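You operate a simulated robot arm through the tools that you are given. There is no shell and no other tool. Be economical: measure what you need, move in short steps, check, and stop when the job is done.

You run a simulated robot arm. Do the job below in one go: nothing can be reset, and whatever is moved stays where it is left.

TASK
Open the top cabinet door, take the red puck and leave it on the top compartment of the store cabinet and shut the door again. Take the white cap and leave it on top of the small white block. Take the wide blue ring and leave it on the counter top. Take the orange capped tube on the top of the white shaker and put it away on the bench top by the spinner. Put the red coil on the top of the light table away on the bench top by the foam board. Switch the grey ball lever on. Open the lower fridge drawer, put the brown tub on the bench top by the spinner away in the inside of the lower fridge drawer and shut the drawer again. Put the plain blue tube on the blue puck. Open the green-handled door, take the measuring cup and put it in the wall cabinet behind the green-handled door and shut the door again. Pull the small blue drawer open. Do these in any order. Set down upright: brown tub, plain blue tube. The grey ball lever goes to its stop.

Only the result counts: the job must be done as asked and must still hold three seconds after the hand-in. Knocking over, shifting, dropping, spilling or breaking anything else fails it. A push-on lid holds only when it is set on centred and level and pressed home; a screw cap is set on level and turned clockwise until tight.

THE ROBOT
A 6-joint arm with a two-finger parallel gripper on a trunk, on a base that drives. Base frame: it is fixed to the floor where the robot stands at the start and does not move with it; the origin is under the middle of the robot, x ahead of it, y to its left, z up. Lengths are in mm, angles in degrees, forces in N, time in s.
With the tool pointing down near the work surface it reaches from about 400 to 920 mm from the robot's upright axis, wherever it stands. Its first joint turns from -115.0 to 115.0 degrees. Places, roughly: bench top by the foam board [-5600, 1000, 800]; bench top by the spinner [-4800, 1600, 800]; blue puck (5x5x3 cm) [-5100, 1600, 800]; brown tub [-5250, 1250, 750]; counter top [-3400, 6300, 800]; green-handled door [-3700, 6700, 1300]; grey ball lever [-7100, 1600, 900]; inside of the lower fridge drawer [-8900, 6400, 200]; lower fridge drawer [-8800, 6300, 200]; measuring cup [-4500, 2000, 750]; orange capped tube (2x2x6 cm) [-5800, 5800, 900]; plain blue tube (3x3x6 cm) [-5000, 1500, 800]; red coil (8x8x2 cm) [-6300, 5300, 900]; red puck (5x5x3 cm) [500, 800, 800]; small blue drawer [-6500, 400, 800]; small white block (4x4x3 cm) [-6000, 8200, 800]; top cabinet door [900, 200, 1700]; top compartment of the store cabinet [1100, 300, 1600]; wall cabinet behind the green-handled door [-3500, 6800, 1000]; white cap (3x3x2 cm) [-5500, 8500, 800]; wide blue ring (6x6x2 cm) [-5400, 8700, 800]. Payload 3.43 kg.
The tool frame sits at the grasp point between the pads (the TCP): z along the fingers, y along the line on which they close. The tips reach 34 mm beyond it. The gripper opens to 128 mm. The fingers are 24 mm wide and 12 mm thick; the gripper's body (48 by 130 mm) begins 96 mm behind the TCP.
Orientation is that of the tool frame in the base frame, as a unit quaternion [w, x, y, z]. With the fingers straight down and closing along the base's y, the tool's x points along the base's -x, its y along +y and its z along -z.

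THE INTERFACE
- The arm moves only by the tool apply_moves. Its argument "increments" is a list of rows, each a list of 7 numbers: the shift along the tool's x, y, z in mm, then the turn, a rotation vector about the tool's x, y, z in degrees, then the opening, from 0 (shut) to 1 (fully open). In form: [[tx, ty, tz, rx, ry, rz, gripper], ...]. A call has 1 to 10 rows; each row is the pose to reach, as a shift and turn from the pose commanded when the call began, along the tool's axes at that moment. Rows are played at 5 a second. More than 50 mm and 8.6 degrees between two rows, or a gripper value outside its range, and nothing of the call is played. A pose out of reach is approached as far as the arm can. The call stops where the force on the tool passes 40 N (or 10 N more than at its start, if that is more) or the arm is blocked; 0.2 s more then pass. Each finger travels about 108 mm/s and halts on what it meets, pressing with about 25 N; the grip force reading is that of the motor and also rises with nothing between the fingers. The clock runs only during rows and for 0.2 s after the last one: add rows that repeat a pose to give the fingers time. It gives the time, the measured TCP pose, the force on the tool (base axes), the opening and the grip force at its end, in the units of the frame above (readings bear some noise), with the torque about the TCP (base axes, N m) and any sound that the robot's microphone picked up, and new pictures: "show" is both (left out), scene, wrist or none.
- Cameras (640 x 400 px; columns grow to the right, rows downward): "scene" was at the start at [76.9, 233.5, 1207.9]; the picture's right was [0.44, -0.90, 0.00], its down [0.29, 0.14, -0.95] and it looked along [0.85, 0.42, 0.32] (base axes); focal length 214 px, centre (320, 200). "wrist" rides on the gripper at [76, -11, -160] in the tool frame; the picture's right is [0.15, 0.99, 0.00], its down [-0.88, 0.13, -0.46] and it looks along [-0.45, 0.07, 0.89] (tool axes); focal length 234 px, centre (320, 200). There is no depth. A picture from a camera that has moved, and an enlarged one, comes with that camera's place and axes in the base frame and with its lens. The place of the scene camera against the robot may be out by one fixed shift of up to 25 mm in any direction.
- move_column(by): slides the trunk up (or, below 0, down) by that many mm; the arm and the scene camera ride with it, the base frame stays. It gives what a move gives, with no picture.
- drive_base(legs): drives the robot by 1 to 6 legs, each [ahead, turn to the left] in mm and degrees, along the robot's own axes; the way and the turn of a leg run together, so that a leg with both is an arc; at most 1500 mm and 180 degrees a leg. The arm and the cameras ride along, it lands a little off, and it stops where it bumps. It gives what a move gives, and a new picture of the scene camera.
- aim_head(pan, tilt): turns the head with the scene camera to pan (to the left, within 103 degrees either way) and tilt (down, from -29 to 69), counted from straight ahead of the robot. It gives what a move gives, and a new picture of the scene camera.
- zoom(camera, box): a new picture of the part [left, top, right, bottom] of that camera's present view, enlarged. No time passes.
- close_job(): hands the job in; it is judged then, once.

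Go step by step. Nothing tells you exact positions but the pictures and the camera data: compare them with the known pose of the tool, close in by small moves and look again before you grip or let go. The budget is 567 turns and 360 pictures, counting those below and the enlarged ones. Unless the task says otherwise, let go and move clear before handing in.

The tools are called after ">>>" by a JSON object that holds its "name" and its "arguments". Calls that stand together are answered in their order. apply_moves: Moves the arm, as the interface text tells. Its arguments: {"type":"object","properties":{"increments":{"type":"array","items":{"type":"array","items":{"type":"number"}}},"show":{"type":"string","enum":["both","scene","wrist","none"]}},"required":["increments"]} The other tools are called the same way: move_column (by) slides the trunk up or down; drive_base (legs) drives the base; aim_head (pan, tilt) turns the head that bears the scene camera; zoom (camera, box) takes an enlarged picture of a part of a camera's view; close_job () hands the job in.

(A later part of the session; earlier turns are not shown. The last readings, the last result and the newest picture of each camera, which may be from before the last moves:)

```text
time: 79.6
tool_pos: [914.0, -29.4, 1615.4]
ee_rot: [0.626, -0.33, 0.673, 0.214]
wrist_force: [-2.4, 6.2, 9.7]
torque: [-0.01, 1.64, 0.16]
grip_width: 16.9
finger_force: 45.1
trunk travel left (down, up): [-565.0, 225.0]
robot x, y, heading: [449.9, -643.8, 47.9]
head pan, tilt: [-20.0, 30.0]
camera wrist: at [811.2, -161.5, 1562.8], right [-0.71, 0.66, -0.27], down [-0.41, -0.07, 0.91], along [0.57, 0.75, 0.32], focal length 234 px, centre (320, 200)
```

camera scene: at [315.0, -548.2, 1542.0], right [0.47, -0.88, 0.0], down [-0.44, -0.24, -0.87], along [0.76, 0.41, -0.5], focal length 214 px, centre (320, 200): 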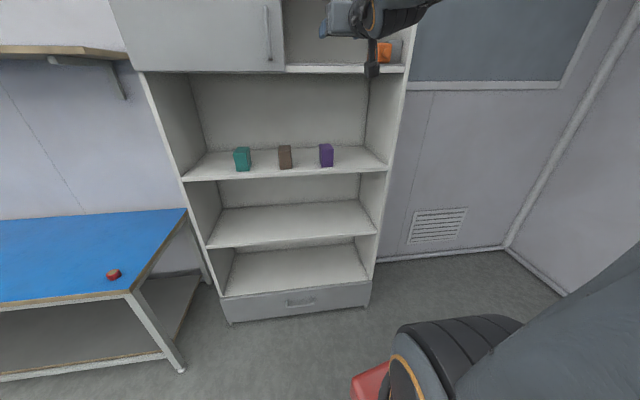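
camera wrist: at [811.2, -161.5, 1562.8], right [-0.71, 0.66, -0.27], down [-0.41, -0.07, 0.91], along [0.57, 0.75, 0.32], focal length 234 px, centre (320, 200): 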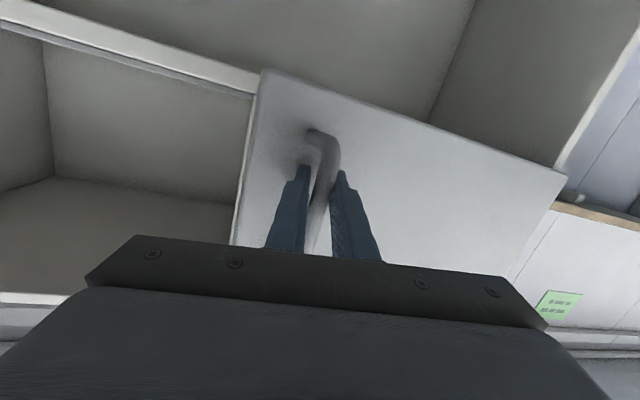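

The door moves with little force. Continuing along the arc to about 40°.

>>> {"name": "apply_moves", "arguments": {"increments": [[1.2, 8, -18, 0, 0, 0, 0.05], [2.5, 17, -36, 0, 0, 0, 0.05], [3.5, 27, -54, 0, 0, 0, 0.05], [4.4, 37, -72, 0, 0, 0, 0.05], [5.1, 49, -89, 0, 0, 0, 0.05], [5.8, 61, -106, 0, 0, 0, 0.05], [6.2, 73, -121, 0, 0, 0, 0.05], [6.5, 86, -136, 0, 0, 0, 0.05], [6.6, 116, -166, 0, 0, 0, 0.05], [6, 147, -193, 0, 0, 0, 0.05]], "show": "wrist"}}

```text
time: 80.3
tool_pos: [869.7, -41.8, 1614.8]
ee_rot: [0.625, -0.332, 0.672, 0.216]
wrist_force: [-2.0, 16.9, 3.4]
torque: [0.86, 1.09, -0.23]
grip_width: 16.8
finger_force: 45.2
trunk travel left (down, up): [-565.0, 225.0]
robot x, y, heading: [450.6, -642.4, 48.0]
head pan, tilt: [-20.0, 30.0]
stopped in row 3: the force on the tool passed its limit at 42 N (the readings are from after the stop); the commanded pose is now the measured one
camera wrist: at [767.2, -174.4, 1562.3], right [-0.71, 0.65, -0.27], down [-0.41, -0.08, 0.91], along [0.57, 0.75, 0.33], focal length 234 px, centre (320, 200)
```

wrist: 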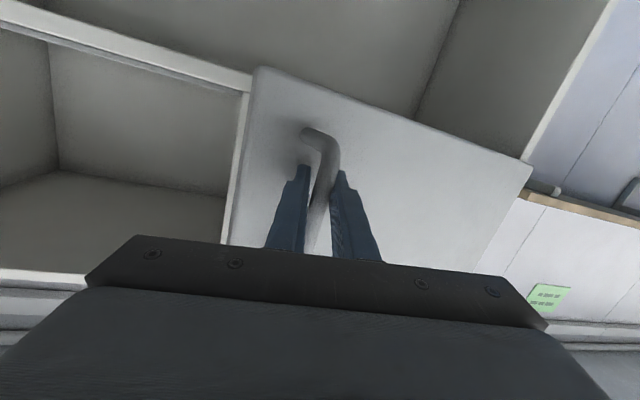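

Force says the handle wants to go a bit further left. Continuing with a leftward-corrected arc.

>>> {"name": "apply_moves", "arguments": {"increments": [[0.8, 13, -16, 0, 0, 0, 0.05], [1.5, 25, -32, 0, 0, 0, 0.05], [2, 37, -48, 0, 0, 0, 0.05], [2.4, 50, -63, 0, 0, 0, 0.05], [2.6, 64, -78, 0, 0, 0, 0.05]], "show": "none"}}

```text
time: 81.5
tool_pos: [769.1, -52.9, 1616.4]
ee_rot: [0.625, -0.332, 0.673, 0.215]
wrist_force: [0.7, 16.2, -3.5]
torque: [0.64, 0.96, 0.06]
grip_width: 17.1
finger_force: 45.8
trunk travel left (down, up): [-565.0, 225.0]
robot x, y, heading: [449.6, -637.5, 47.9]
head pan, tilt: [-20.0, 30.0]
```

>>> {"name": "apply_moves", "arguments": {"increments": [[-0.1, 15, -13, 0, 0, 0, 0.05], [-0.4, 30, -26, 0, 0, 0, 0.05], [-0.8, 46, -38, 0, 0, 0, 0.05], [-1.4, 62, -50, 0, 0, 0, 0.05], [-2.2, 79, -61, 0, 0, 0, 0.05], [-3.2, 96, -71, 0, 0, 0, 0.05], [-4.3, 114, -80, 0, 0, 0, 0.05]], "show": "both"}}

```text
time: 83.2
tool_pos: [632.1, -33.3, 1614.9]
ee_rot: [0.627, -0.331, 0.672, 0.216]
wrist_force: [1.9, 8.8, 14.3]
torque: [1.17, 0.36, 0.08]
grip_width: 16.9
finger_force: 44.5
trunk travel left (down, up): [-565.0, 225.0]
robot x, y, heading: [448.8, -641.2, 48.0]
head pan, tilt: [-20.0, 30.0]
camera scene: at [356.6, -502.1, 1322.1], right [0.47, -0.88, 0.0], down [-0.44, -0.23, -0.87], along [0.77, 0.41, -0.5], focal length 214 px, centre (320, 200)
camera wrist: at [529.5, -165.7, 1561.9], right [-0.71, 0.65, -0.27], down [-0.42, -0.08, 0.91], along [0.57, 0.75, 0.33], focal length 234 px, centre (320, 200)
```

scene: 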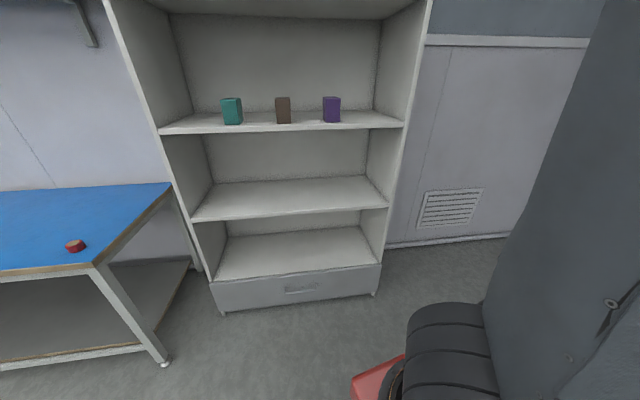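
wrist: 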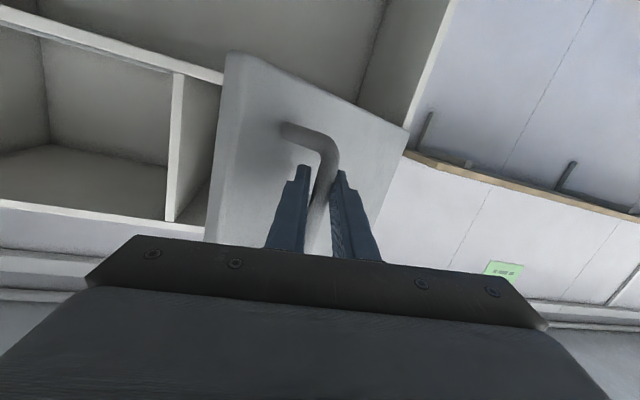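

Door is open about 50°. I'll release the handle and back away.

>>> {"name": "apply_moves", "arguments": {"increments": [[0, 0, 0, 0, 0, 0, 0.3], [0, 0, 0, 0, 0, 0, 0.35], [0, 5, -40, 0, 0, 0, 0.35], [0, 5, -85, 0, 0, 0, 0.35], [0, 5, -130, 0, 0, 0, 0.35], [0, 5, -130, 0, 0, 0, 0.35]], "show": "wrist"}}

```text
time: 84.5
tool_pos: [539.3, -123.1, 1630.8]
ee_rot: [0.626, -0.332, 0.673, 0.214]
wrist_force: [0.6, 0.3, 0.2]
torque: [0.0, 0.02, 0.01]
grip_width: 44.9
finger_force: 0.1
trunk travel left (down, up): [-565.0, 225.0]
robot x, y, heading: [448.7, -641.4, 48.0]
head pan, tilt: [-20.0, 30.0]
camera wrist: at [436.7, -256.0, 1577.7], right [-0.71, 0.65, -0.27], down [-0.41, -0.08, 0.91], along [0.57, 0.75, 0.33], focal length 234 px, centre (320, 200)
```

wrist: 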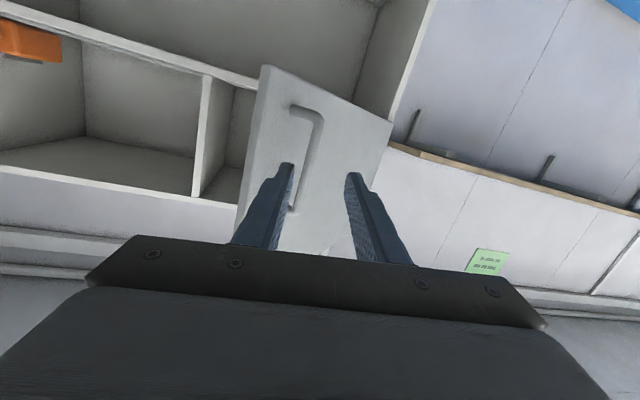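

Now I'll lower the trunk, pitch the tool to about 40° below horizontal, and drive toward the puck.

>>> {"name": "move_column", "arguments": {"by": -190}}

>>> {"name": "apply_moves", "arguments": {"increments": [[20, 0, -20, 0, 8, 1.8, 0.7], [40, 0, -40, 0, 16, 3.6, 0.8], [60, 0, -60, 0, 24, 5.4, 0.9], [80, 0, -60, 0, 32, 7.2, 0.9], [110, 0, -60, 0, 33, 7.4, 0.9], [150, 0, -60, 0, 33, 7.4, 0.9]], "show": "none"}}

>>> {"name": "drive_base", "arguments": {"legs": [[0, 38.5], [510, 0]]}}

```text
time: 86.6
tool_pos: [537.4, -121.5, 1441.3]
ee_rot: [0.626, -0.332, 0.672, 0.215]
wrist_force: [0.4, 0.2, 0.4]
torque: [-0.06, 0.01, 0.0]
grip_width: 44.7
finger_force: 0.1
trunk travel left (down, up): [-375.0, 415.0]
robot x, y, heading: [449.2, -640.2, 47.7]
head pan, tilt: [-20.0, 30.0]
```

```text
time: 88.0
tool_pos: [498.5, -189.8, 1300.9]
ee_rot: [0.394, -0.336, 0.842, 0.152]
wrist_force: [-0.1, 0.3, -0.4]
torque: [0.01, 0.0, -0.02]
grip_width: 115.2
finger_force: 0.1
trunk travel left (down, up): [-375.0, 415.0]
robot x, y, heading: [449.5, -645.0, 47.8]
head pan, tilt: [-20.0, 30.0]
```

```text
time: 92.8
tool_pos: [241.1, 252.7, 1300.4]
ee_rot: [0.322, -0.594, 0.685, 0.272]
wrist_force: [-0.1, -0.4, 0.2]
torque: [0.03, 0.0, 0.01]
grip_width: 115.2
finger_force: 0.1
trunk travel left (down, up): [-375.0, 415.0]
robot x, y, heading: [482.2, -133.5, 86.6]
head pan, tilt: [-20.0, 30.0]
camera scene: at [331.0, -32.8, 1132.0], right [0.92, -0.4, 0.0], down [-0.2, -0.46, -0.87], along [0.35, 0.79, -0.5], focal length 214 px, centre (320, 200)
```

scene: 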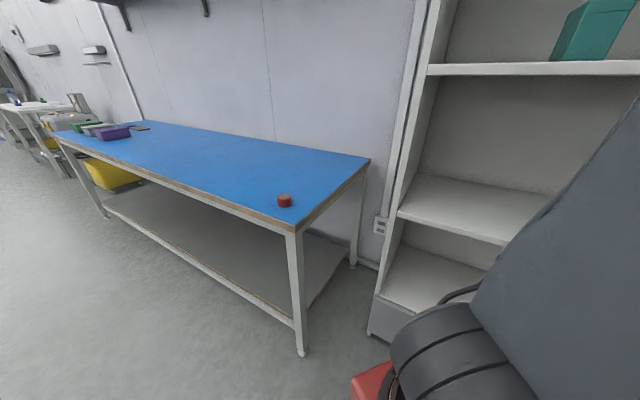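

Tool is pitched 40° down. I'll go to an approach point about 100 mm behind the puck.

>>> {"name": "apply_moves", "arguments": {"increments": [[16.5, -15, 41, 0, 0, 0, 0.8], [33, -30, 82, 0, 0, 0, 0.8], [49.5, -45, 123, 0, 0, 0, 0.8], [66, -60, 164, 0, 0, 0, 0.8], [82.5, -75, 205, 0, 0, 0, 0.8], [99, -90, 246, 0, 0, 0, 0.8], [115.5, -105, 287, 0, 0, 0, 0.8], [132, -120, 328, 0, 0, 0, 0.8], [148.5, -135, 369, 0, 0, 0, 0.8], [165, -150, 410, 0, 0, 0, 0.8]], "show": "wrist"}}

```text
time: 95.0
tool_pos: [421.8, 435.0, 908.4]
ee_rot: [0.322, -0.595, 0.684, 0.273]
wrist_force: [-0.2, 0.4, 0.9]
torque: [0.0, 0.0, -0.01]
grip_width: 102.4
finger_force: 0.0
out of reach, approached as far as the arm can: row 1, 2, 3, 4, 5, 6, 7, 8, 9
trunk travel left (down, up): [-375.0, 415.0]
robot x, y, heading: [484.9, -133.9, 86.3]
head pan, tilt: [-20.0, 30.0]
camera wrist: at [408.7, 265.5, 953.4], right [-0.99, 0.05, -0.12], down [-0.11, 0.23, 0.97], along [0.08, 0.97, -0.23], focal length 234 px, centre (320, 200)
```

wrist: 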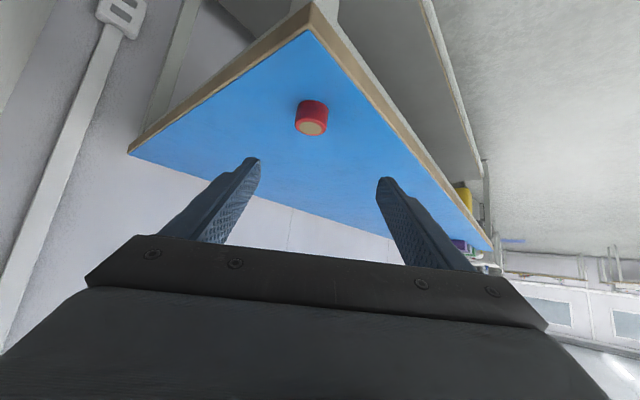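

>>> {"name": "apply_moves", "arguments": {"increments": [[9, -9, 40, 0, 0, 0, 0.8], [17.7, -17.6, 75, 0, 0, 0, 0.8], [17.7, -17.6, 105, 0, 0, 0, 0.8]], "show": "wrist"}}

```text
time: 95.8
tool_pos: [450.5, 500.0, 830.6]
ee_rot: [0.322, -0.595, 0.684, 0.273]
wrist_force: [0.2, 0.7, -0.3]
torque: [0.0, 0.0, -0.02]
grip_width: 102.2
finger_force: 0.1
trunk travel left (down, up): [-375.0, 415.0]
robot x, y, heading: [482.9, -135.3, 86.5]
head pan, tilt: [-20.0, 30.0]
camera wrist: at [437.3, 330.6, 874.8], right [-0.99, 0.05, -0.12], down [-0.11, 0.23, 0.97], along [0.08, 0.97, -0.23], focal length 234 px, centre (320, 200)
```

wrist: 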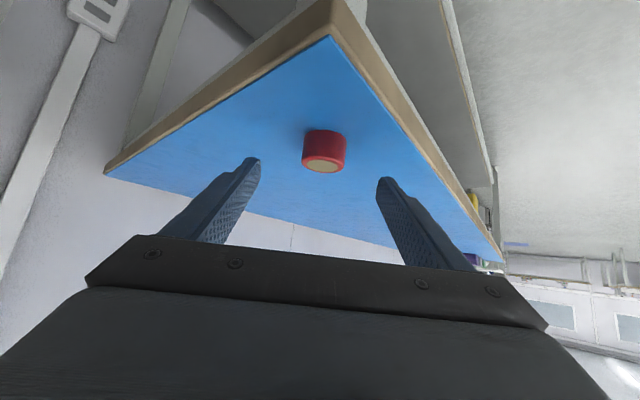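

>>> {"name": "apply_moves", "arguments": {"increments": [[0, 0, 20, 0, 0, 0, 0.8], [0, -2, 37, 0, 0, 0, 0.8], [0, -2, 37, 0, 0, 0, 0.4], [0, -2, 37, 0, 0, 0, 0.2], [0, -2, 37, 0, 0, 0, 0.2], [0, -2, 37, 0, 0, 0, 0.2]], "show": "wrist"}}

```text
time: 97.2
tool_pos: [457.4, 529.0, 807.9]
ee_rot: [0.322, -0.594, 0.684, 0.273]
wrist_force: [0.3, 0.7, 0.2]
torque: [0.09, 0.03, -0.05]
grip_width: 43.2
finger_force: 24.4
trunk travel left (down, up): [-375.0, 415.0]
robot x, y, heading: [484.9, -132.4, 86.7]
head pan, tilt: [-20.0, 30.0]
camera wrist: at [444.7, 359.6, 851.8], right [-0.99, 0.05, -0.12], down [-0.11, 0.23, 0.97], along [0.08, 0.97, -0.23], focal length 234 px, centre (320, 200)
```

wrist: 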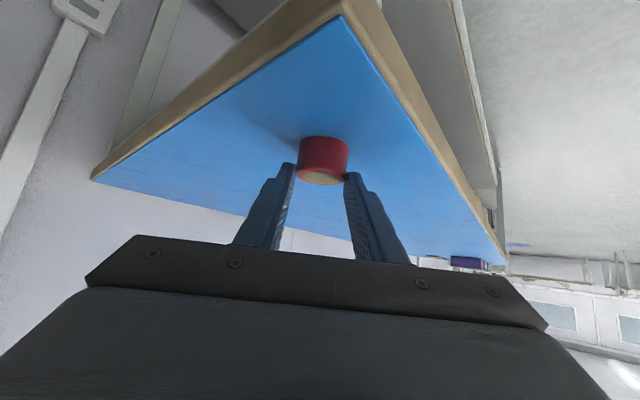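

Puck gripped from the side. I'll lift, pull back, and drive to the placing spot in front of the opened door.

>>> {"name": "apply_moves", "arguments": {"increments": [[-35, 0, -30, 0, 0, 0, 0.2], [-70, 0, -59, 0, 0, 0, 0.2], [-105, 0, -88, 0, 0, 0, 0.2], [-135, 0, -125, 0, 0, 0, 0.2], [-150, 0, -170, 0, 0, 0, 0.2], [-150, 0, -215, 0, 0, 0, 0.2], [-130, 0, -260, 0, 0, 0, 0.2], [-105, 0, -300, 0, 0, 0, 0.2]], "show": "none"}}

>>> {"name": "drive_base", "arguments": {"legs": [[0, 26.4], [-373, 0], [0, -56]]}}

>>> {"name": "move_column", "arguments": {"by": 400}}

>>> {"name": "aim_head", "arguments": {"pan": -5, "tilt": 0}}

```text
time: 99.0
tool_pos: [388.0, 474.0, 1073.4]
ee_rot: [0.322, -0.595, 0.685, 0.273]
wrist_force: [1.1, 0.5, -0.2]
torque: [-0.03, 0.03, 0.02]
grip_width: 43.0
finger_force: 24.8
out of reach, approached as far as the arm can: row 6, 7, 8
trunk travel left (down, up): [-375.0, 415.0]
robot x, y, heading: [481.7, -132.3, 86.5]
head pan, tilt: [-20.0, 30.0]
```

```text
time: 105.2
tool_pos: [845.8, 107.9, 1073.6]
ee_rot: [0.382, -0.398, 0.815, 0.18]
wrist_force: [-0.3, -0.9, -1.5]
torque: [-0.05, 0.06, 0.04]
grip_width: 43.0
finger_force: 25.1
trunk travel left (down, up): [-375.0, 415.0]
robot x, y, heading: [627.6, -468.0, 56.6]
head pan, tilt: [-20.0, 30.0]
camera scene: at [544.2, -299.9, 1132.0], right [0.6, -0.8, 0.0], down [-0.4, -0.3, -0.87], along [0.69, 0.52, -0.5], focal length 214 px, centre (320, 200)
```

scene: 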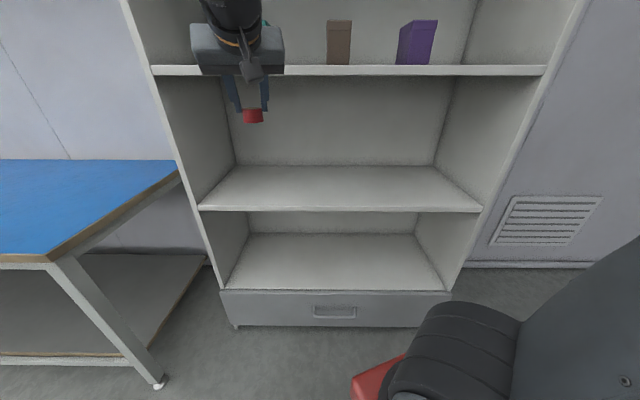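

```text
time: 109.0
tool_pos: [846.9, 108.3, 1472.1]
ee_rot: [0.382, -0.398, 0.814, 0.18]
wrist_force: [0.1, -0.2, -1.7]
torque: [-0.03, 0.01, -0.04]
grip_width: 43.2
finger_force: 25.0
trunk travel left (down, up): [-775.0, 15.0]
robot x, y, heading: [626.9, -466.7, 56.6]
head pan, tilt: [-20.0, 30.0]
```

```text
time: 110.0
tool_pos: [846.6, 107.6, 1474.0]
ee_rot: [0.382, -0.397, 0.815, 0.18]
wrist_force: [0.5, 0.4, -1.7]
torque: [0.0, -0.01, -0.03]
grip_width: 43.2
finger_force: 24.7
trunk travel left (down, up): [-775.0, 15.0]
robot x, y, heading: [629.5, -465.9, 56.5]
head pan, tilt: [-5.0, 0.0]
camera scene: at [466.4, -376.3, 1580.3], right [0.78, -0.62, 0.0], down [0.0, 0.0, -1.0], along [0.62, 0.78, 0.0], focal length 214 px, centre (320, 200)
```

scene: 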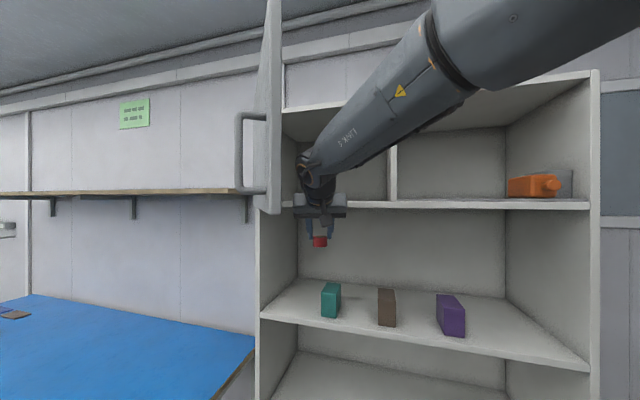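

I'm in front of the opening, below its floor. I'll raise the tool to z about 1640 and look into the compartment.

>>> {"name": "apply_moves", "arguments": {"increments": [[-30, -10, -28, 0, 0, 0, 0.2], [-61, -20, -56, 0, 0, 0, 0.2], [-91, -30, -84, 0, 0, 0, 0.2], [-122, -41, -112, 0, 0, 0, 0.2], [-122, -41, -112, 0, 0, 0, 0.2]], "show": "wrist"}}

```text
time: 111.2
tool_pos: [876.7, 77.5, 1639.3]
ee_rot: [0.381, -0.399, 0.814, 0.181]
wrist_force: [-0.1, 0.0, -1.4]
torque: [-0.01, 0.0, -0.03]
grip_width: 42.8
finger_force: 25.2
trunk travel left (down, up): [-775.0, 15.0]
robot x, y, heading: [625.1, -467.4, 56.6]
head pan, tilt: [-5.0, 0.0]
camera wrist: at [778.5, -63.4, 1684.0], right [-0.84, 0.54, -0.12], down [0.02, 0.26, 0.97], along [0.55, 0.8, -0.23], focal length 234 px, centre (320, 200)
```

wrist: 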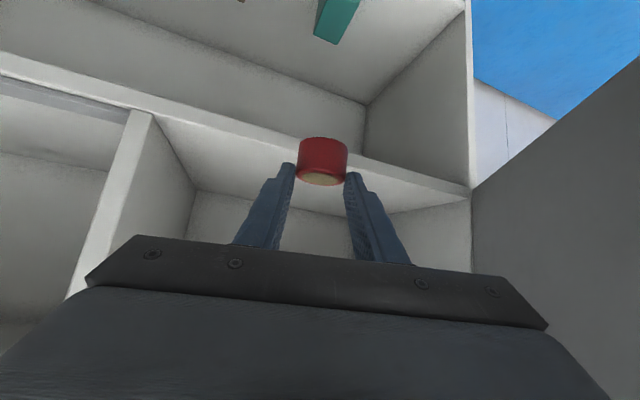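

The compartment is in clear view. Moving the puck in over its floor, about 110 mm deep.

>>> {"name": "apply_moves", "arguments": {"increments": [[-26, -6, 31, 0, 0, 0, 0.2], [-52, -12, 62, 0, 0, 0, 0.2], [-78, -18, 92, 0, 0, 0, 0.2], [-104, -24, 123, 0, 0, 0, 0.2], [-129, -30, 154, 0, 0, 0, 0.2], [-129, -30, 154, 0, 0, 0, 0.2]], "show": "wrist"}}

```text
time: 112.6
tool_pos: [1000.2, 225.2, 1631.0]
ee_rot: [0.396, -0.389, 0.815, 0.166]
wrist_force: [0.7, -0.1, -1.1]
torque: [-0.02, 0.0, -0.03]
grip_width: 43.2
finger_force: 24.7
out of reach, approached as far as the arm can: row 3, 4, 5, 6
trunk travel left (down, up): [-775.0, 15.0]
robot x, y, heading: [626.5, -467.5, 56.9]
head pan, tilt: [-5.0, 0.0]
camera wrist: at [898.5, 87.1, 1672.8], right [-0.81, 0.56, -0.15], down [0.0, 0.26, 0.96], along [0.58, 0.78, -0.21], focal length 234 px, centre (320, 200)
```

wrist: 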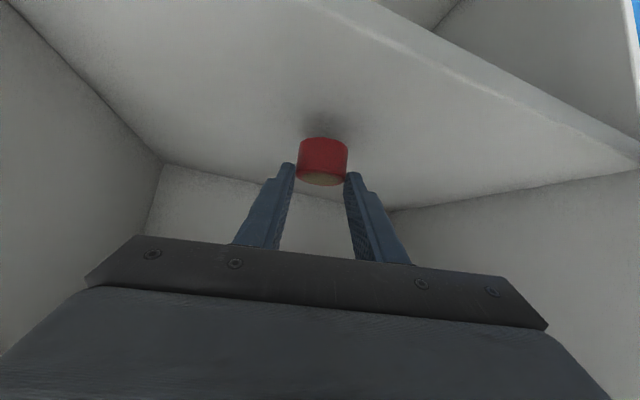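

The puck is over the floor, about 105 mm in. Lowering until it touches.

>>> {"name": "apply_moves", "arguments": {"increments": [[8, 0, 6, 0, 0, 0, 0.2], [15, 0, 12, 0, 0, 0, 0.2], [19, 0, 16, 0, 0, 0, 0.2]], "show": "wrist"}}

```text
time: 113.4
tool_pos: [987.4, 224.3, 1606.8]
ee_rot: [0.393, -0.392, 0.813, 0.176]
wrist_force: [1.8, 1.5, 15.3]
torque: [0.16, 0.01, 0.01]
grip_width: 43.3
finger_force: 25.3
out of reach, approached as far as the arm can: row 1, 2, 3
trunk travel left (down, up): [-775.0, 15.0]
robot x, y, heading: [629.3, -463.7, 56.6]
head pan, tilt: [-5.0, 0.0]
camera wrist: at [887.5, 85.4, 1648.6], right [-0.82, 0.55, -0.14], down [0.01, 0.25, 0.97], along [0.57, 0.8, -0.21], focal length 234 px, centre (320, 200)
```

wrist: 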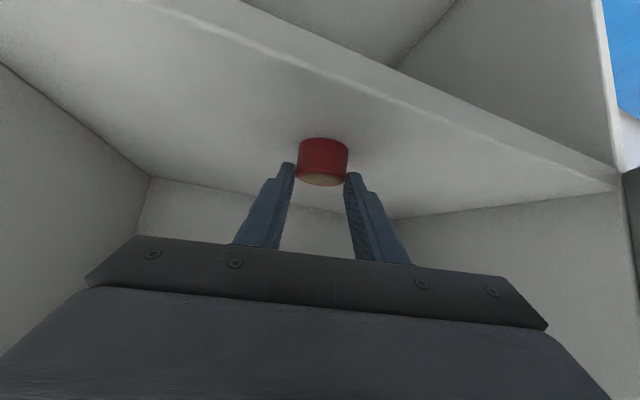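

Contact with the floor (15 N). Releasing and backing straight out.

>>> {"name": "apply_moves", "arguments": {"increments": [[0, 0, 0, 0, 0, 0, 0.5], [0, 0, 0, 0, 0, 0, 0.7], [-2, 0, -2, 0, 0, 0, 0.7], [-10, 0, -30, 0, 0, 0, 0.7], [-20, 0, -60, 0, 0, 0, 0.7]], "show": "wrist"}}

```text
time: 114.6
tool_pos: [957.0, 201.1, 1652.6]
ee_rot: [0.388, -0.394, 0.815, 0.175]
wrist_force: [-0.2, -0.3, 1.2]
torque: [0.0, 0.03, 0.01]
grip_width: 89.5
finger_force: 0.0
out of reach, approached as far as the arm can: row 4, 5
trunk travel left (down, up): [-775.0, 15.0]
robot x, y, heading: [629.7, -467.1, 57.2]
head pan, tilt: [-5.0, 0.0]
camera wrist: at [858.4, 62.6, 1697.4], right [-0.83, 0.55, -0.13], down [0.02, 0.26, 0.97], along [0.56, 0.8, -0.22], focal length 234 px, centre (320, 200)
```

wrist: 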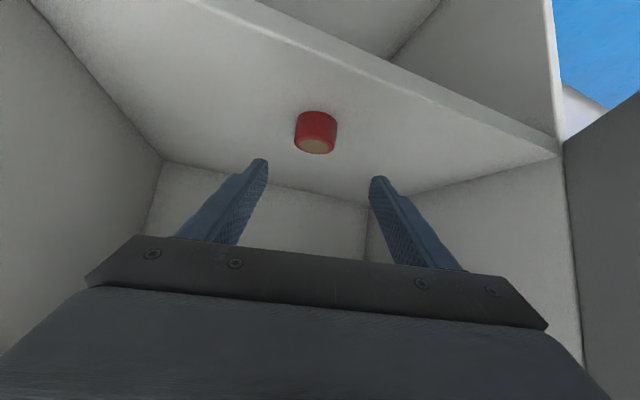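

The puck stands inside the compartment. I'll back the arm out, to the right and clear of the door.

>>> {"name": "apply_moves", "arguments": {"increments": [[27, -12, -27, 0, 0, 0, 0.7], [54, -24, -54, 0, 0, 0, 0.7], [81, -36, -81, 0, 0, 0, 0.5], [108, -50, -109, 0, 0, 0, 0.3], [115, -95, -120, 0, 0, 0, 0.3], [125, -135, -135, 0, 0, 0, 0.3], [140, -170, -160, 0, 0, 0, 0.3], [160, -195, -185, 0, 0, 0, 0.3]], "show": "wrist"}}

```text
time: 116.4
tool_pos: [891.0, -23.0, 1634.5]
ee_rot: [0.393, -0.39, 0.816, 0.168]
wrist_force: [0.5, -0.6, -0.5]
torque: [0.0, 0.04, -0.02]
grip_width: 38.1
finger_force: 0.0
out of reach, approached as far as the arm can: row 5, 6, 7, 8
trunk travel left (down, up): [-775.0, 15.0]
robot x, y, heading: [628.5, -466.0, 56.7]
head pan, tilt: [-5.0, 0.0]
camera wrist: at [789.7, -160.3, 1677.6], right [-0.82, 0.56, -0.14], down [0.01, 0.26, 0.96], along [0.58, 0.79, -0.22], focal length 234 px, centre (320, 200)
```

wrist: 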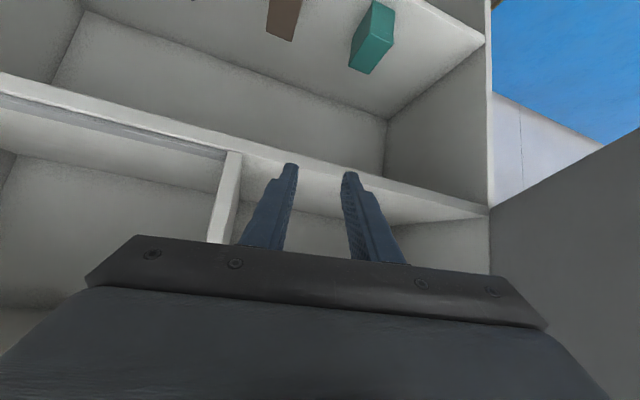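

Clear of the door. I'll drive back to the former handle-pulling spot and lower the trunk accordingly.

>>> {"name": "drive_base", "arguments": {"legs": [[0, -13], [-250, 0], [0, 4]]}}

>>> {"name": "move_column", "arguments": {"by": -210}}

>>> {"name": "apply_moves", "arguments": {"increments": [[0, 0, 0, 0, 0, 0, 0.35], [0, 0, -10, 0, -8, -1.5, 0.35], [0, 0, -20, 0, -16, -3, 0.35], [0, 0, -30, 0, -24, -4.5, 0.35], [0, 0, -40, 0, -32, -6, 0.35]], "show": "none"}}

```text
time: 119.5
tool_pos: [773.7, -249.8, 1635.5]
ee_rot: [0.405, -0.322, 0.845, 0.136]
wrist_force: [-0.1, 0.7, 0.3]
torque: [0.0, 0.01, 0.0]
grip_width: 38.5
finger_force: 0.1
trunk travel left (down, up): [-775.0, 15.0]
robot x, y, heading: [442.0, -644.3, 47.3]
head pan, tilt: [-5.0, 0.0]
camera scene: at [295.6, -526.1, 1580.3], right [0.67, -0.74, 0.0], down [0.0, 0.0, -1.0], along [0.74, 0.67, 0.0], focal length 214 px, centre (320, 200)
```

scene: 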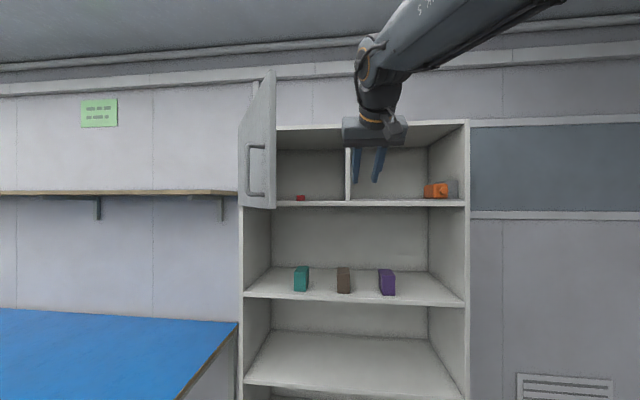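

```text
time: 121.8
tool_pos: [808.1, -213.5, 1424.8]
ee_rot: [0.406, -0.321, 0.845, 0.136]
wrist_force: [0.1, 0.4, 0.5]
torque: [0.02, -0.01, 0.01]
grip_width: 38.5
finger_force: 0.1
trunk travel left (down, up): [-565.0, 225.0]
robot x, y, heading: [440.8, -646.5, 47.4]
head pan, tilt: [-5.0, 0.0]
```

```text
time: 123.0
tool_pos: [825.7, -140.4, 1464.2]
ee_rot: [0.628, -0.316, 0.683, 0.198]
wrist_force: [0.1, -0.2, 0.0]
torque: [-0.02, 0.04, -0.02]
grip_width: 45.1
finger_force: 0.0
out of reach, approached as far as the arm can: row 2, 3, 4, 5
trunk travel left (down, up): [-565.0, 225.0]
robot x, y, heading: [439.8, -647.1, 47.2]
head pan, tilt: [-5.0, 0.0]
```

Now moving the tool under and around to the outer (handle) side.

>>> {"name": "apply_moves", "arguments": {"increments": [[-3, 35, -31, 0, 0, 0, 0.35], [-6, 70, -62, 0, 0, 0, 0.35], [-9, 105, -94, 0, 0, 0, 0.35], [-12, 140, -125, 0, 0, 0, 0.35], [-15, 175, -156, 0, 0, 0, 0.35], [-18, 211, -188, 0, 0, 0, 0.35], [-18, 211, -188, 0, 0, 0, 0.35]], "show": "none"}}

```text
time: 124.6
tool_pos: [544.7, -113.5, 1476.4]
ee_rot: [0.629, -0.315, 0.683, 0.198]
wrist_force: [0.2, 0.1, 1.0]
torque: [-0.02, -0.02, 0.04]
grip_width: 44.9
finger_force: 0.1
out of reach, approached as far as the arm can: row 1, 2, 3, 4, 5
trunk travel left (down, up): [-565.0, 225.0]
robot x, y, heading: [440.9, -642.5, 46.9]
head pan, tilt: [-5.0, 0.0]
```

>>> {"name": "apply_moves", "arguments": {"increments": [[-48, -6, -6, 0, 0, 0, 0.45], [-97, -13, -13, 0, 0, 0, 0.45], [-145, -19, -20, 0, 0, 0, 0.45], [-145, -19, -20, 0, 0, 0, 0.45]], "show": "wrist"}}

```text
time: 125.6
tool_pos: [543.8, -112.3, 1628.0]
ee_rot: [0.629, -0.315, 0.683, 0.197]
wrist_force: [-0.7, 0.0, 0.2]
torque: [-0.03, 0.05, 0.0]
grip_width: 57.5
finger_force: 0.1
trunk travel left (down, up): [-565.0, 225.0]
robot x, y, heading: [443.0, -641.2, 47.5]
head pan, tilt: [-5.0, 0.0]
camera wrist: at [433.5, -240.1, 1574.9], right [-0.67, 0.69, -0.27], down [-0.41, -0.05, 0.91], along [0.61, 0.72, 0.32], focal length 234 px, centre (320, 200)
```

wrist: 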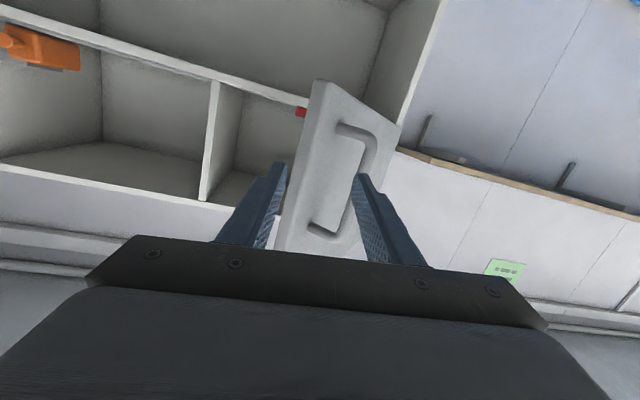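

The handle is now at about [579, -8] (door a bit wider open). I'll line up and go closer.

>>> {"name": "apply_moves", "arguments": {"increments": [[0, 25, 10, 0, 0, 0, 0.3], [0, 51, 20, 0, 0, 0, 0.28], [0, 51, 45, 0, 0, 0, 0.28], [0, 51, 45, 0, 0, 0, 0.28]], "show": "wrist"}}

```text
time: 126.6
tool_pos: [540.6, -46.5, 1610.8]
ee_rot: [0.629, -0.315, 0.682, 0.199]
wrist_force: [-0.7, 0.5, 0.9]
torque: [-0.01, -0.01, 0.0]
grip_width: 35.7
finger_force: 0.1
trunk travel left (down, up): [-565.0, 225.0]
robot x, y, heading: [438.7, -641.9, 47.0]
head pan, tilt: [-5.0, 0.0]
camera wrist: at [431.8, -173.9, 1559.3], right [-0.67, 0.69, -0.27], down [-0.41, -0.05, 0.91], along [0.61, 0.72, 0.32], focal length 234 px, centre (320, 200)
```

wrist: 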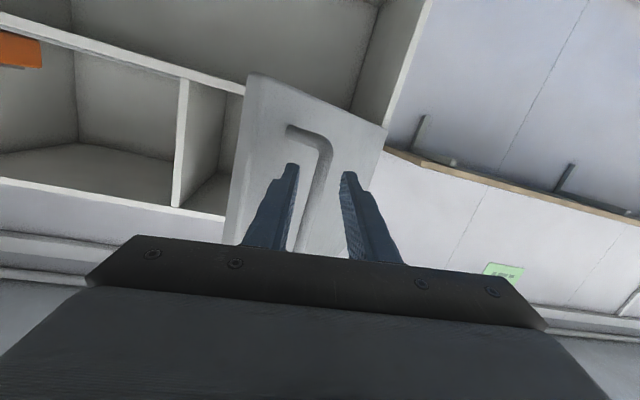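

Handle bend at about [568, -26]. Advancing and gripping the bar.

>>> {"name": "apply_moves", "arguments": {"increments": [[0, -4, 14, 0, 0, 0, 0.28], [0, -4, 27, 0, 0, 0, 0.28], [0, -4, 27, 0, 0, 0, 0.05], [0, -4, 27, 0, 0, 0, 0.05]], "show": "wrist"}}

```text
time: 127.6
tool_pos: [565.2, -29.7, 1607.3]
ee_rot: [0.628, -0.316, 0.683, 0.198]
wrist_force: [2.0, 4.0, -6.1]
torque: [0.97, 0.76, 0.01]
grip_width: 17.0
finger_force: 45.1
trunk travel left (down, up): [-565.0, 225.0]
robot x, y, heading: [439.4, -642.8, 47.3]
head pan, tilt: [-5.0, 0.0]
camera wrist: at [454.6, -156.8, 1555.3], right [-0.67, 0.69, -0.27], down [-0.41, -0.05, 0.91], along [0.61, 0.72, 0.32], focal length 234 px, centre (320, 200)
```

wrist: 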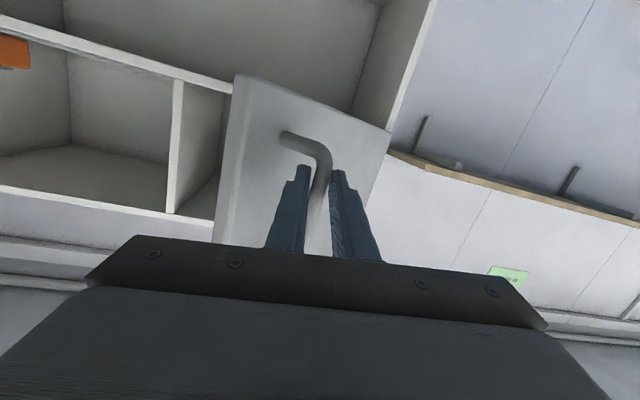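

Gripped. Pushing the door back along its arc.

>>> {"name": "apply_moves", "arguments": {"increments": [[1.5, -23, 10.5, 0, 0, 0, 0.05], [2.8, -44.5, 22, 0, 0, 0, 0.05], [3.8, -66, 35, 0, 0, 0, 0.05], [4.6, -86.6, 49, 0, 0, 0, 0.05], [5, -106, 64, 0, 0, 0, 0.05], [5.5, -125.7, 80, 0, 0, 0, 0.05]], "show": "none"}}

```text
time: 129.0
tool_pos: [711.1, -69.0, 1608.3]
ee_rot: [0.628, -0.316, 0.683, 0.197]
wrist_force: [1.5, 6.5, -20.0]
torque: [0.92, 0.64, -0.08]
grip_width: 16.8
finger_force: 45.4
trunk travel left (down, up): [-565.0, 225.0]
robot x, y, heading: [441.1, -638.4, 47.2]
head pan, tilt: [-5.0, 0.0]
```

>>> {"name": "apply_moves", "arguments": {"increments": [[4, -18, 17, 0, 0, 0, 0.05], [4, -35.7, 34.7, 0, 0, 0, 0.05], [4, -52, 54, 0, 0, 0, 0.05], [4, -67.7, 73, 0, 0, 0, 0.05], [3, -82, 93.5, 0, 0, 0, 0.05], [2, -95.5, 114, 0, 0, 0, 0.05], [0, -108, 136, 0, 0, 0, 0.05], [-1, -119, 158, 0, 0, 0, 0.05]], "show": "none"}}

```text
time: 129.9
tool_pos: [791.2, -70.2, 1608.1]
ee_rot: [0.631, -0.316, 0.679, 0.203]
wrist_force: [-2.3, 9.2, 0.8]
torque: [1.57, 0.17, 0.01]
grip_width: 16.6
finger_force: 45.3
trunk travel left (down, up): [-565.0, 225.0]
robot x, y, heading: [439.1, -641.3, 47.3]
head pan, tilt: [-5.0, 0.0]
stopped in row 4: the force on the tool passed its limit at 42 N (the readings are from after the stop); the commanded pose is now the measured one
```

Force asks for a more +y path; following the recorded opening path reversed.

>>> {"name": "apply_moves", "arguments": {"increments": [[-1.6, -7, 20, 0, 0, 0, 0.05], [-3.2, -14, 39, 0, 0, 0, 0.05], [-4.6, -23, 58, 0, 0, 0, 0.05], [-6, -32, 77, 0, 0, 0, 0.05], [-7.6, -42, 98, 0, 0, 0, 0.05], [-9.2, -51, 119, 0, 0, 0, 0.05]], "show": "none"}}

```text
time: 130.5
tool_pos: [835.6, -64.2, 1608.8]
ee_rot: [0.63, -0.31, 0.684, 0.196]
wrist_force: [3.2, -19.0, -2.8]
torque: [0.5, 1.0, -0.28]
grip_width: 16.4
finger_force: 45.7
trunk travel left (down, up): [-565.0, 225.0]
robot x, y, heading: [443.1, -643.0, 46.9]
head pan, tilt: [-5.0, 0.0]
stopped in row 3: the force on the tool passed its limit at 44 N (the readings are from after the stop); the commanded pose is now the measured one
```

>>> {"name": "apply_moves", "arguments": {"increments": [[-0.7, -12, 18.8, 0, 0, 0, 0.05], [-1.7, -23, 38.6, 0, 0, 0, 0.05], [-2.7, -30.6, 54.7, 0, 0, 0, 0.05], [-3.8, -37.9, 71.2, 0, 0, 0, 0.05], [-5.2, -44.3, 89.7, 0, 0, 0, 0.05], [-6.7, -50.8, 108.2, 0, 0, 0, 0.05], [-8.5, -55.8, 128, 0, 0, 0, 0.05]], "show": "none"}}

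```text
time: 132.1
tool_pos: [967.8, -15.7, 1607.4]
ee_rot: [0.631, -0.312, 0.683, 0.197]
wrist_force: [4.8, -4.2, 10.4]
torque: [1.84, -0.37, -0.32]
grip_width: 16.7
finger_force: 44.9
trunk travel left (down, up): [-565.0, 225.0]
robot x, y, heading: [435.2, -641.7, 47.3]
head pan, tilt: [-5.0, 0.0]
```

Nearly closed. Final push until it stops.

>>> {"name": "apply_moves", "arguments": {"increments": [[-1.5, -2, 13, 0, 0, 0, 0.05], [-3, -3, 26, 0, 0, 0, 0.05], [-4.5, -3, 38, 0, 0, 0, 0.05], [-5.5, -3, 48, 0, 0, 0, 0.05]], "show": "wrist"}}

```text
time: 132.8
tool_pos: [986.4, -0.3, 1609.5]
ee_rot: [0.63, -0.311, 0.684, 0.197]
wrist_force: [-14.7, -18.3, -1.9]
torque: [0.19, 1.57, -0.02]
grip_width: 16.6
finger_force: 45.2
trunk travel left (down, up): [-565.0, 225.0]
robot x, y, heading: [441.6, -641.1, 46.9]
head pan, tilt: [-5.0, 0.0]
stopped in row 3: the force on the tool passed its limit at 95 N (the readings are from after the stop); the commanded pose is now the measured one
camera wrist: at [875.5, -126.6, 1557.3], right [-0.67, 0.7, -0.26], down [-0.41, -0.05, 0.91], along [0.62, 0.72, 0.32], focal length 234 px, centre (320, 200)
```

wrist: 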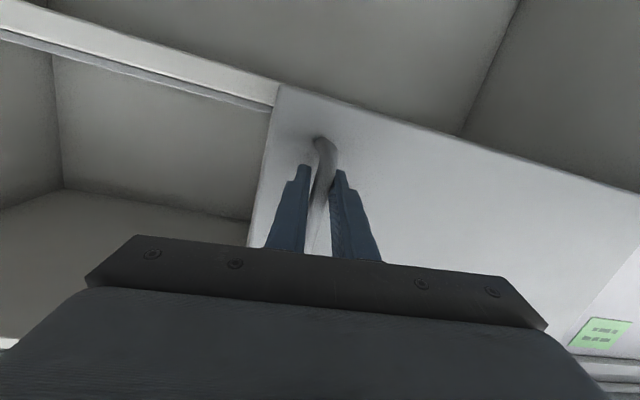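

The door met its stop. I'll release, back off, and check.

>>> {"name": "apply_moves", "arguments": {"increments": [[0, 0, 0, 0, 0, 0, 0.4], [0, 0, 0, 0, 0, 0, 0.5], [0, 0, -40, 0, 0, 0, 0.5], [0, 0, -85, 0, 0, 0, 0.5], [0, 0, -130, 0, 0, 0, 0.5], [0, 0, -170, 0, 0, 0, 0.5]], "show": "both"}}

```text
time: 134.2
tool_pos: [864.2, -109.3, 1626.9]
ee_rot: [0.63, -0.312, 0.684, 0.196]
wrist_force: [1.1, 0.4, 0.0]
torque: [0.0, 0.02, -0.03]
grip_width: 64.0
finger_force: 0.0
trunk travel left (down, up): [-565.0, 225.0]
robot x, y, heading: [440.1, -642.0, 46.8]
head pan, tilt: [-5.0, 0.0]
camera scene: at [335.5, -483.3, 1370.3], right [0.67, -0.74, 0.0], down [0.0, 0.0, -1.0], along [0.74, 0.67, 0.0], focal length 214 px, centre (320, 200)
camera wrist: at [752.7, -235.9, 1574.6], right [-0.67, 0.69, -0.27], down [-0.41, -0.05, 0.91], along [0.62, 0.72, 0.32], focal length 234 px, centre (320, 200)
```

scene: 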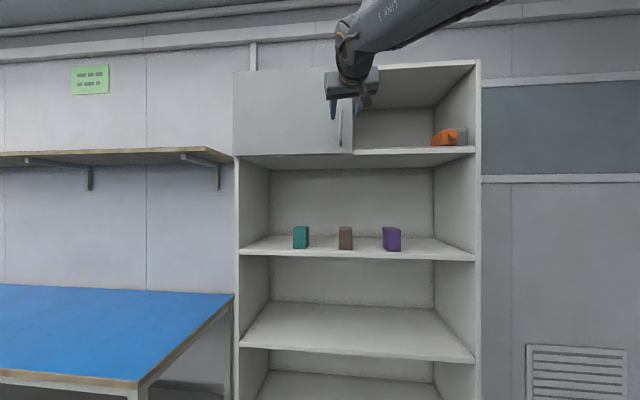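
wrist: 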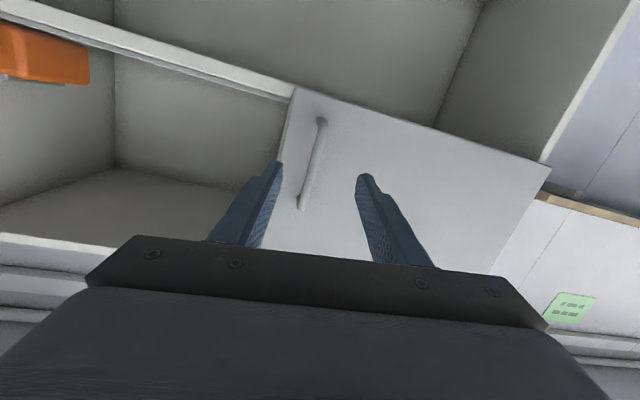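

Task one is done: the door is shut with the puck inside. I'll lower the trunk, fold the arm to tool-down, and turn toward the rest of the lab.

>>> {"name": "move_column", "arguments": {"by": -190}}

>>> {"name": "apply_moves", "arguments": {"increments": [[40, 0, -20, 0, 8.2, 0.8, 0.5], [80, 0, -40, 0, 16.4, 1.6, 0.5], [120, 0, -60, 0, 24.6, 2.4, 0.5], [160, 0, -80, 0, 32.8, 3.2, 0.5], [200, 0, -100, 0, 41, 4, 0.5], [240, 0, -120, 0, 49.2, 4.8, 0.5], [280, 0, -140, 0, 57.4, 5.6, 0.5], [320, 0, -160, 0, 65.6, 6.4, 0.5], [360, 0, -180, 0, 73.8, 7.2, 0.5], [400, 0, -200, 0, 82, 8, 0.5]], "show": "none"}}

>>> {"name": "drive_base", "arguments": {"legs": [[-300, 0], [0, 110]]}}

>>> {"name": "aim_head", "arguments": {"pan": 20, "tilt": 5}}

```text
time: 136.3
tool_pos: [862.4, -108.8, 1439.3]
ee_rot: [0.63, -0.311, 0.684, 0.197]
wrist_force: [0.2, -0.2, -0.6]
torque: [0.01, -0.02, 0.01]
grip_width: 63.9
finger_force: 0.1
trunk travel left (down, up): [-375.0, 415.0]
robot x, y, heading: [442.9, -642.1, 47.1]
head pan, tilt: [-5.0, 0.0]
```

```text
time: 138.5
tool_pos: [724.6, -296.2, 1073.8]
ee_rot: [0.096, -0.317, 0.938, -0.101]
wrist_force: [-0.3, 0.6, 0.1]
torque: [-0.01, -0.03, 0.02]
grip_width: 64.0
finger_force: 0.1
out of reach, approached as far as the arm can: row 4, 5, 6, 7, 8, 9, 10
trunk travel left (down, up): [-375.0, 415.0]
robot x, y, heading: [437.6, -639.2, 47.2]
head pan, tilt: [-5.0, 0.0]
```

```text
time: 145.1
tool_pos: [-182.3, -704.9, 1074.1]
ee_rot: [-0.14, 0.948, -0.284, -0.021]
wrist_force: [-0.1, 0.6, -0.5]
torque: [-0.01, 0.02, -0.02]
grip_width: 63.9
finger_force: 0.0
trunk travel left (down, up): [-375.0, 415.0]
robot x, y, heading: [241.5, -858.2, 156.5]
head pan, tilt: [-5.0, 0.0]
camera scene: at [88.4, -988.3, 1180.3], right [0.48, 0.88, 0.0], down [0.0, 0.0, -1.0], along [-0.88, 0.48, 0.0], focal length 214 px, centre (320, 200)
```

scene: 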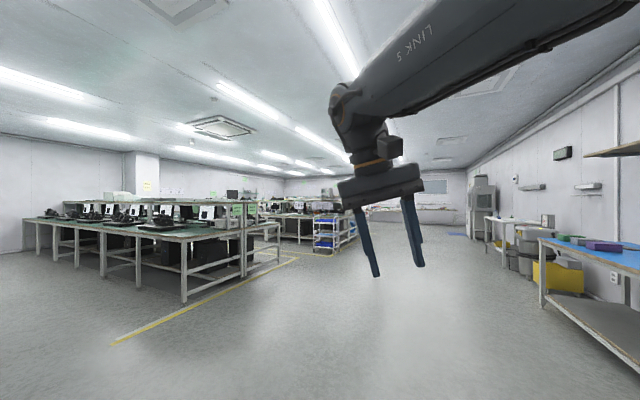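

```text
time: 146.0
tool_pos: [-182.7, -704.0, 1073.9]
ee_rot: [-0.139, 0.949, -0.283, -0.021]
wrist_force: [0.0, 0.1, 0.6]
torque: [-0.01, -0.03, 0.0]
grip_width: 64.0
finger_force: 0.1
trunk travel left (down, up): [-375.0, 415.0]
robot x, y, heading: [241.7, -859.2, 156.9]
head pan, tilt: [20.0, 5.0]
camera scene: at [75.9, -1025.6, 1172.4], right [0.06, 1.0, 0.0], down [0.09, -0.01, -1.0], along [-0.99, 0.06, -0.09], focal length 214 px, centre (320, 200)
```

scene: 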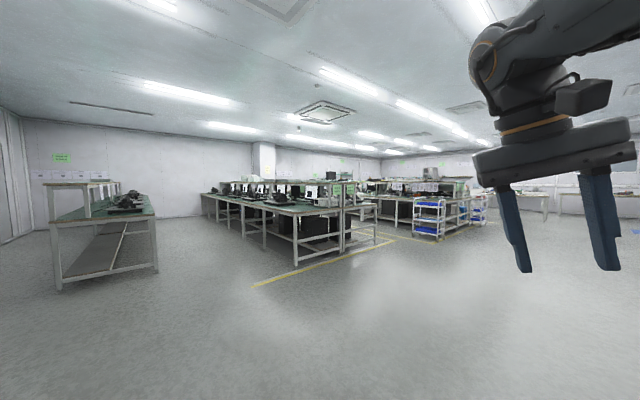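

>>> {"name": "zoom", "arguments": {"camera": "scene", "box": [200, 140, 520, 300]}}

```text
2.00 times, centred on (360, 220) of scene
camera zoom: at [75.9, -1025.6, 1172.4], right [0.06, 1.0, 0.0], down [0.09, -0.01, -1.0], along [-0.99, 0.06, -0.09], focal length 429 px, centre (240, 160)
```

zoom: 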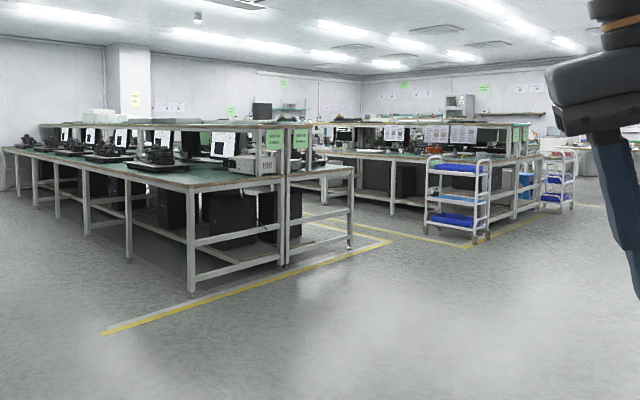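

The second island's near side (with the spinner, tub and tubes) faces an aisle, and a blue-bin cart stands in front of it. I'll drive to the aisle entrance near [-3190, 1310].

>>> {"name": "drive_base", "arguments": {"legs": [[0, -9.2], [1500, 0], [1500, 0], [1000, 0]]}}

>>> {"name": "aim_head", "arguments": {"pan": 30, "tilt": 10}}

```text
time: 165.8
tool_pos: [-3420.7, 1611.1, 1074.5]
ee_rot: [-0.14, 0.918, -0.372, -0.007]
wrist_force: [-1.2, 0.2, -0.8]
torque: [0.02, 0.02, 0.02]
grip_width: 63.8
finger_force: 0.0
trunk travel left (down, up): [-375.0, 415.0]
robot x, y, heading: [-3033.6, 1382.7, 145.0]
head pan, tilt: [20.0, 5.0]
camera scene: at [-3229.3, 1248.0, 1172.4], right [0.25, 0.97, 0.0], down [0.08, -0.02, -1.0], along [-0.96, 0.25, -0.09], focal length 214 px, centre (320, 200)
```

scene: 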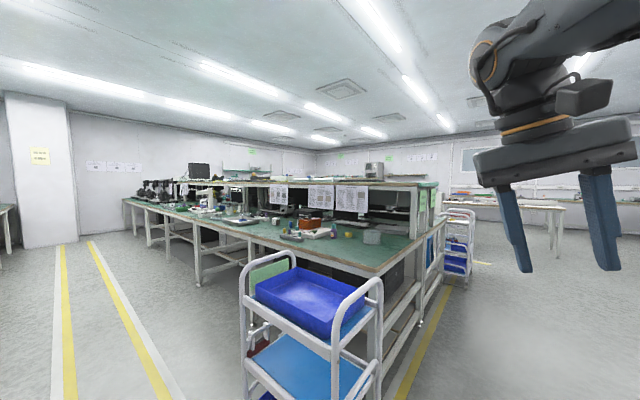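

```text
time: 166.5
tool_pos: [-3420.9, 1611.4, 1073.6]
ee_rot: [-0.141, 0.918, -0.372, -0.008]
wrist_force: [-1.2, -0.7, 0.6]
torque: [-0.05, 0.02, 0.01]
grip_width: 64.0
finger_force: 0.1
trunk travel left (down, up): [-375.0, 415.0]
robot x, y, heading: [-3034.8, 1381.0, 145.5]
head pan, tilt: [30.0, 10.0]
camera scene: at [-3233.0, 1232.3, 1164.4], right [0.08, 1.0, 0.0], down [0.17, -0.01, -0.98], along [-0.98, 0.08, -0.17], focal length 214 px, centre (320, 200)
```

scene: 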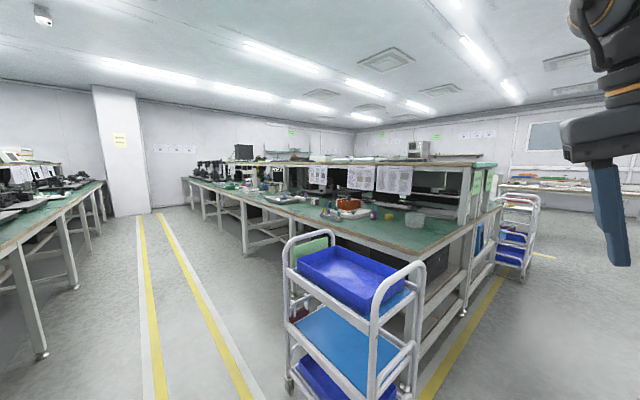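

I can see the bench surface. I'll drive into the aisle, past the cart, to in front of the spinner area.

>>> {"name": "drive_base", "arguments": {"legs": [[0, 70.8], [1500, 0], [0, -88]]}}

>>> {"name": "aim_head", "arguments": {"pan": 0, "tilt": 25}}

```text
time: 180.6
tool_pos: [-4516.5, 857.0, 1073.5]
ee_rot: [-0.14, 0.849, -0.509, 0.014]
wrist_force: [0.2, 0.0, -0.2]
torque: [-0.01, -0.04, 0.04]
grip_width: 63.8
finger_force: 0.0
trunk travel left (down, up): [-375.0, 415.0]
robot x, y, heading: [-4217.1, 520.3, 127.8]
head pan, tilt: [30.0, 10.0]
camera scene: at [-4454.1, 438.8, 1164.3], right [0.38, 0.93, 0.0], down [0.16, -0.07, -0.98], along [-0.91, 0.37, -0.17], focal length 214 px, centre (320, 200)
```

scene: 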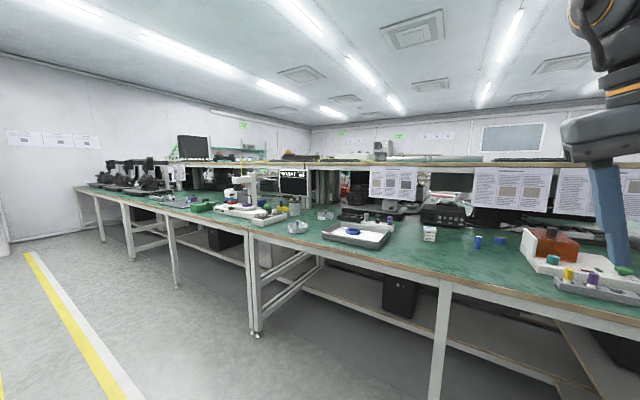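

```text
time: 181.5
tool_pos: [-4516.3, 855.9, 1072.2]
ee_rot: [-0.14, 0.849, -0.509, 0.014]
wrist_force: [-0.3, -0.2, 0.5]
torque: [0.03, 0.01, -0.04]
grip_width: 63.7
finger_force: 0.1
trunk travel left (down, up): [-375.0, 415.0]
robot x, y, heading: [-4220.7, 522.3, 128.0]
head pan, tilt: [0.0, 25.0]
camera scene: at [-4424.5, 476.5, 1140.0], right [0.79, 0.61, 0.0], down [0.26, -0.33, -0.91], along [-0.56, 0.72, -0.42], focal length 214 px, centre (320, 200)
```

scene: 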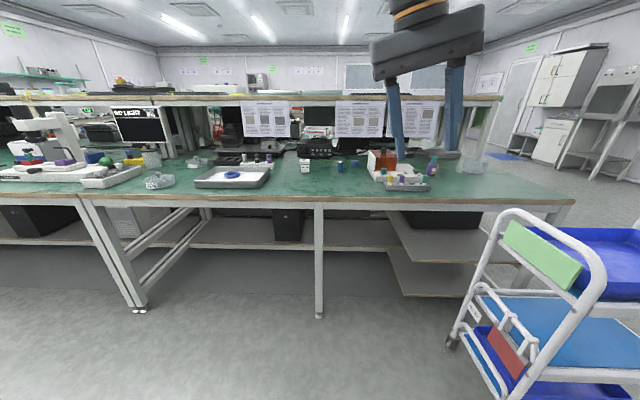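

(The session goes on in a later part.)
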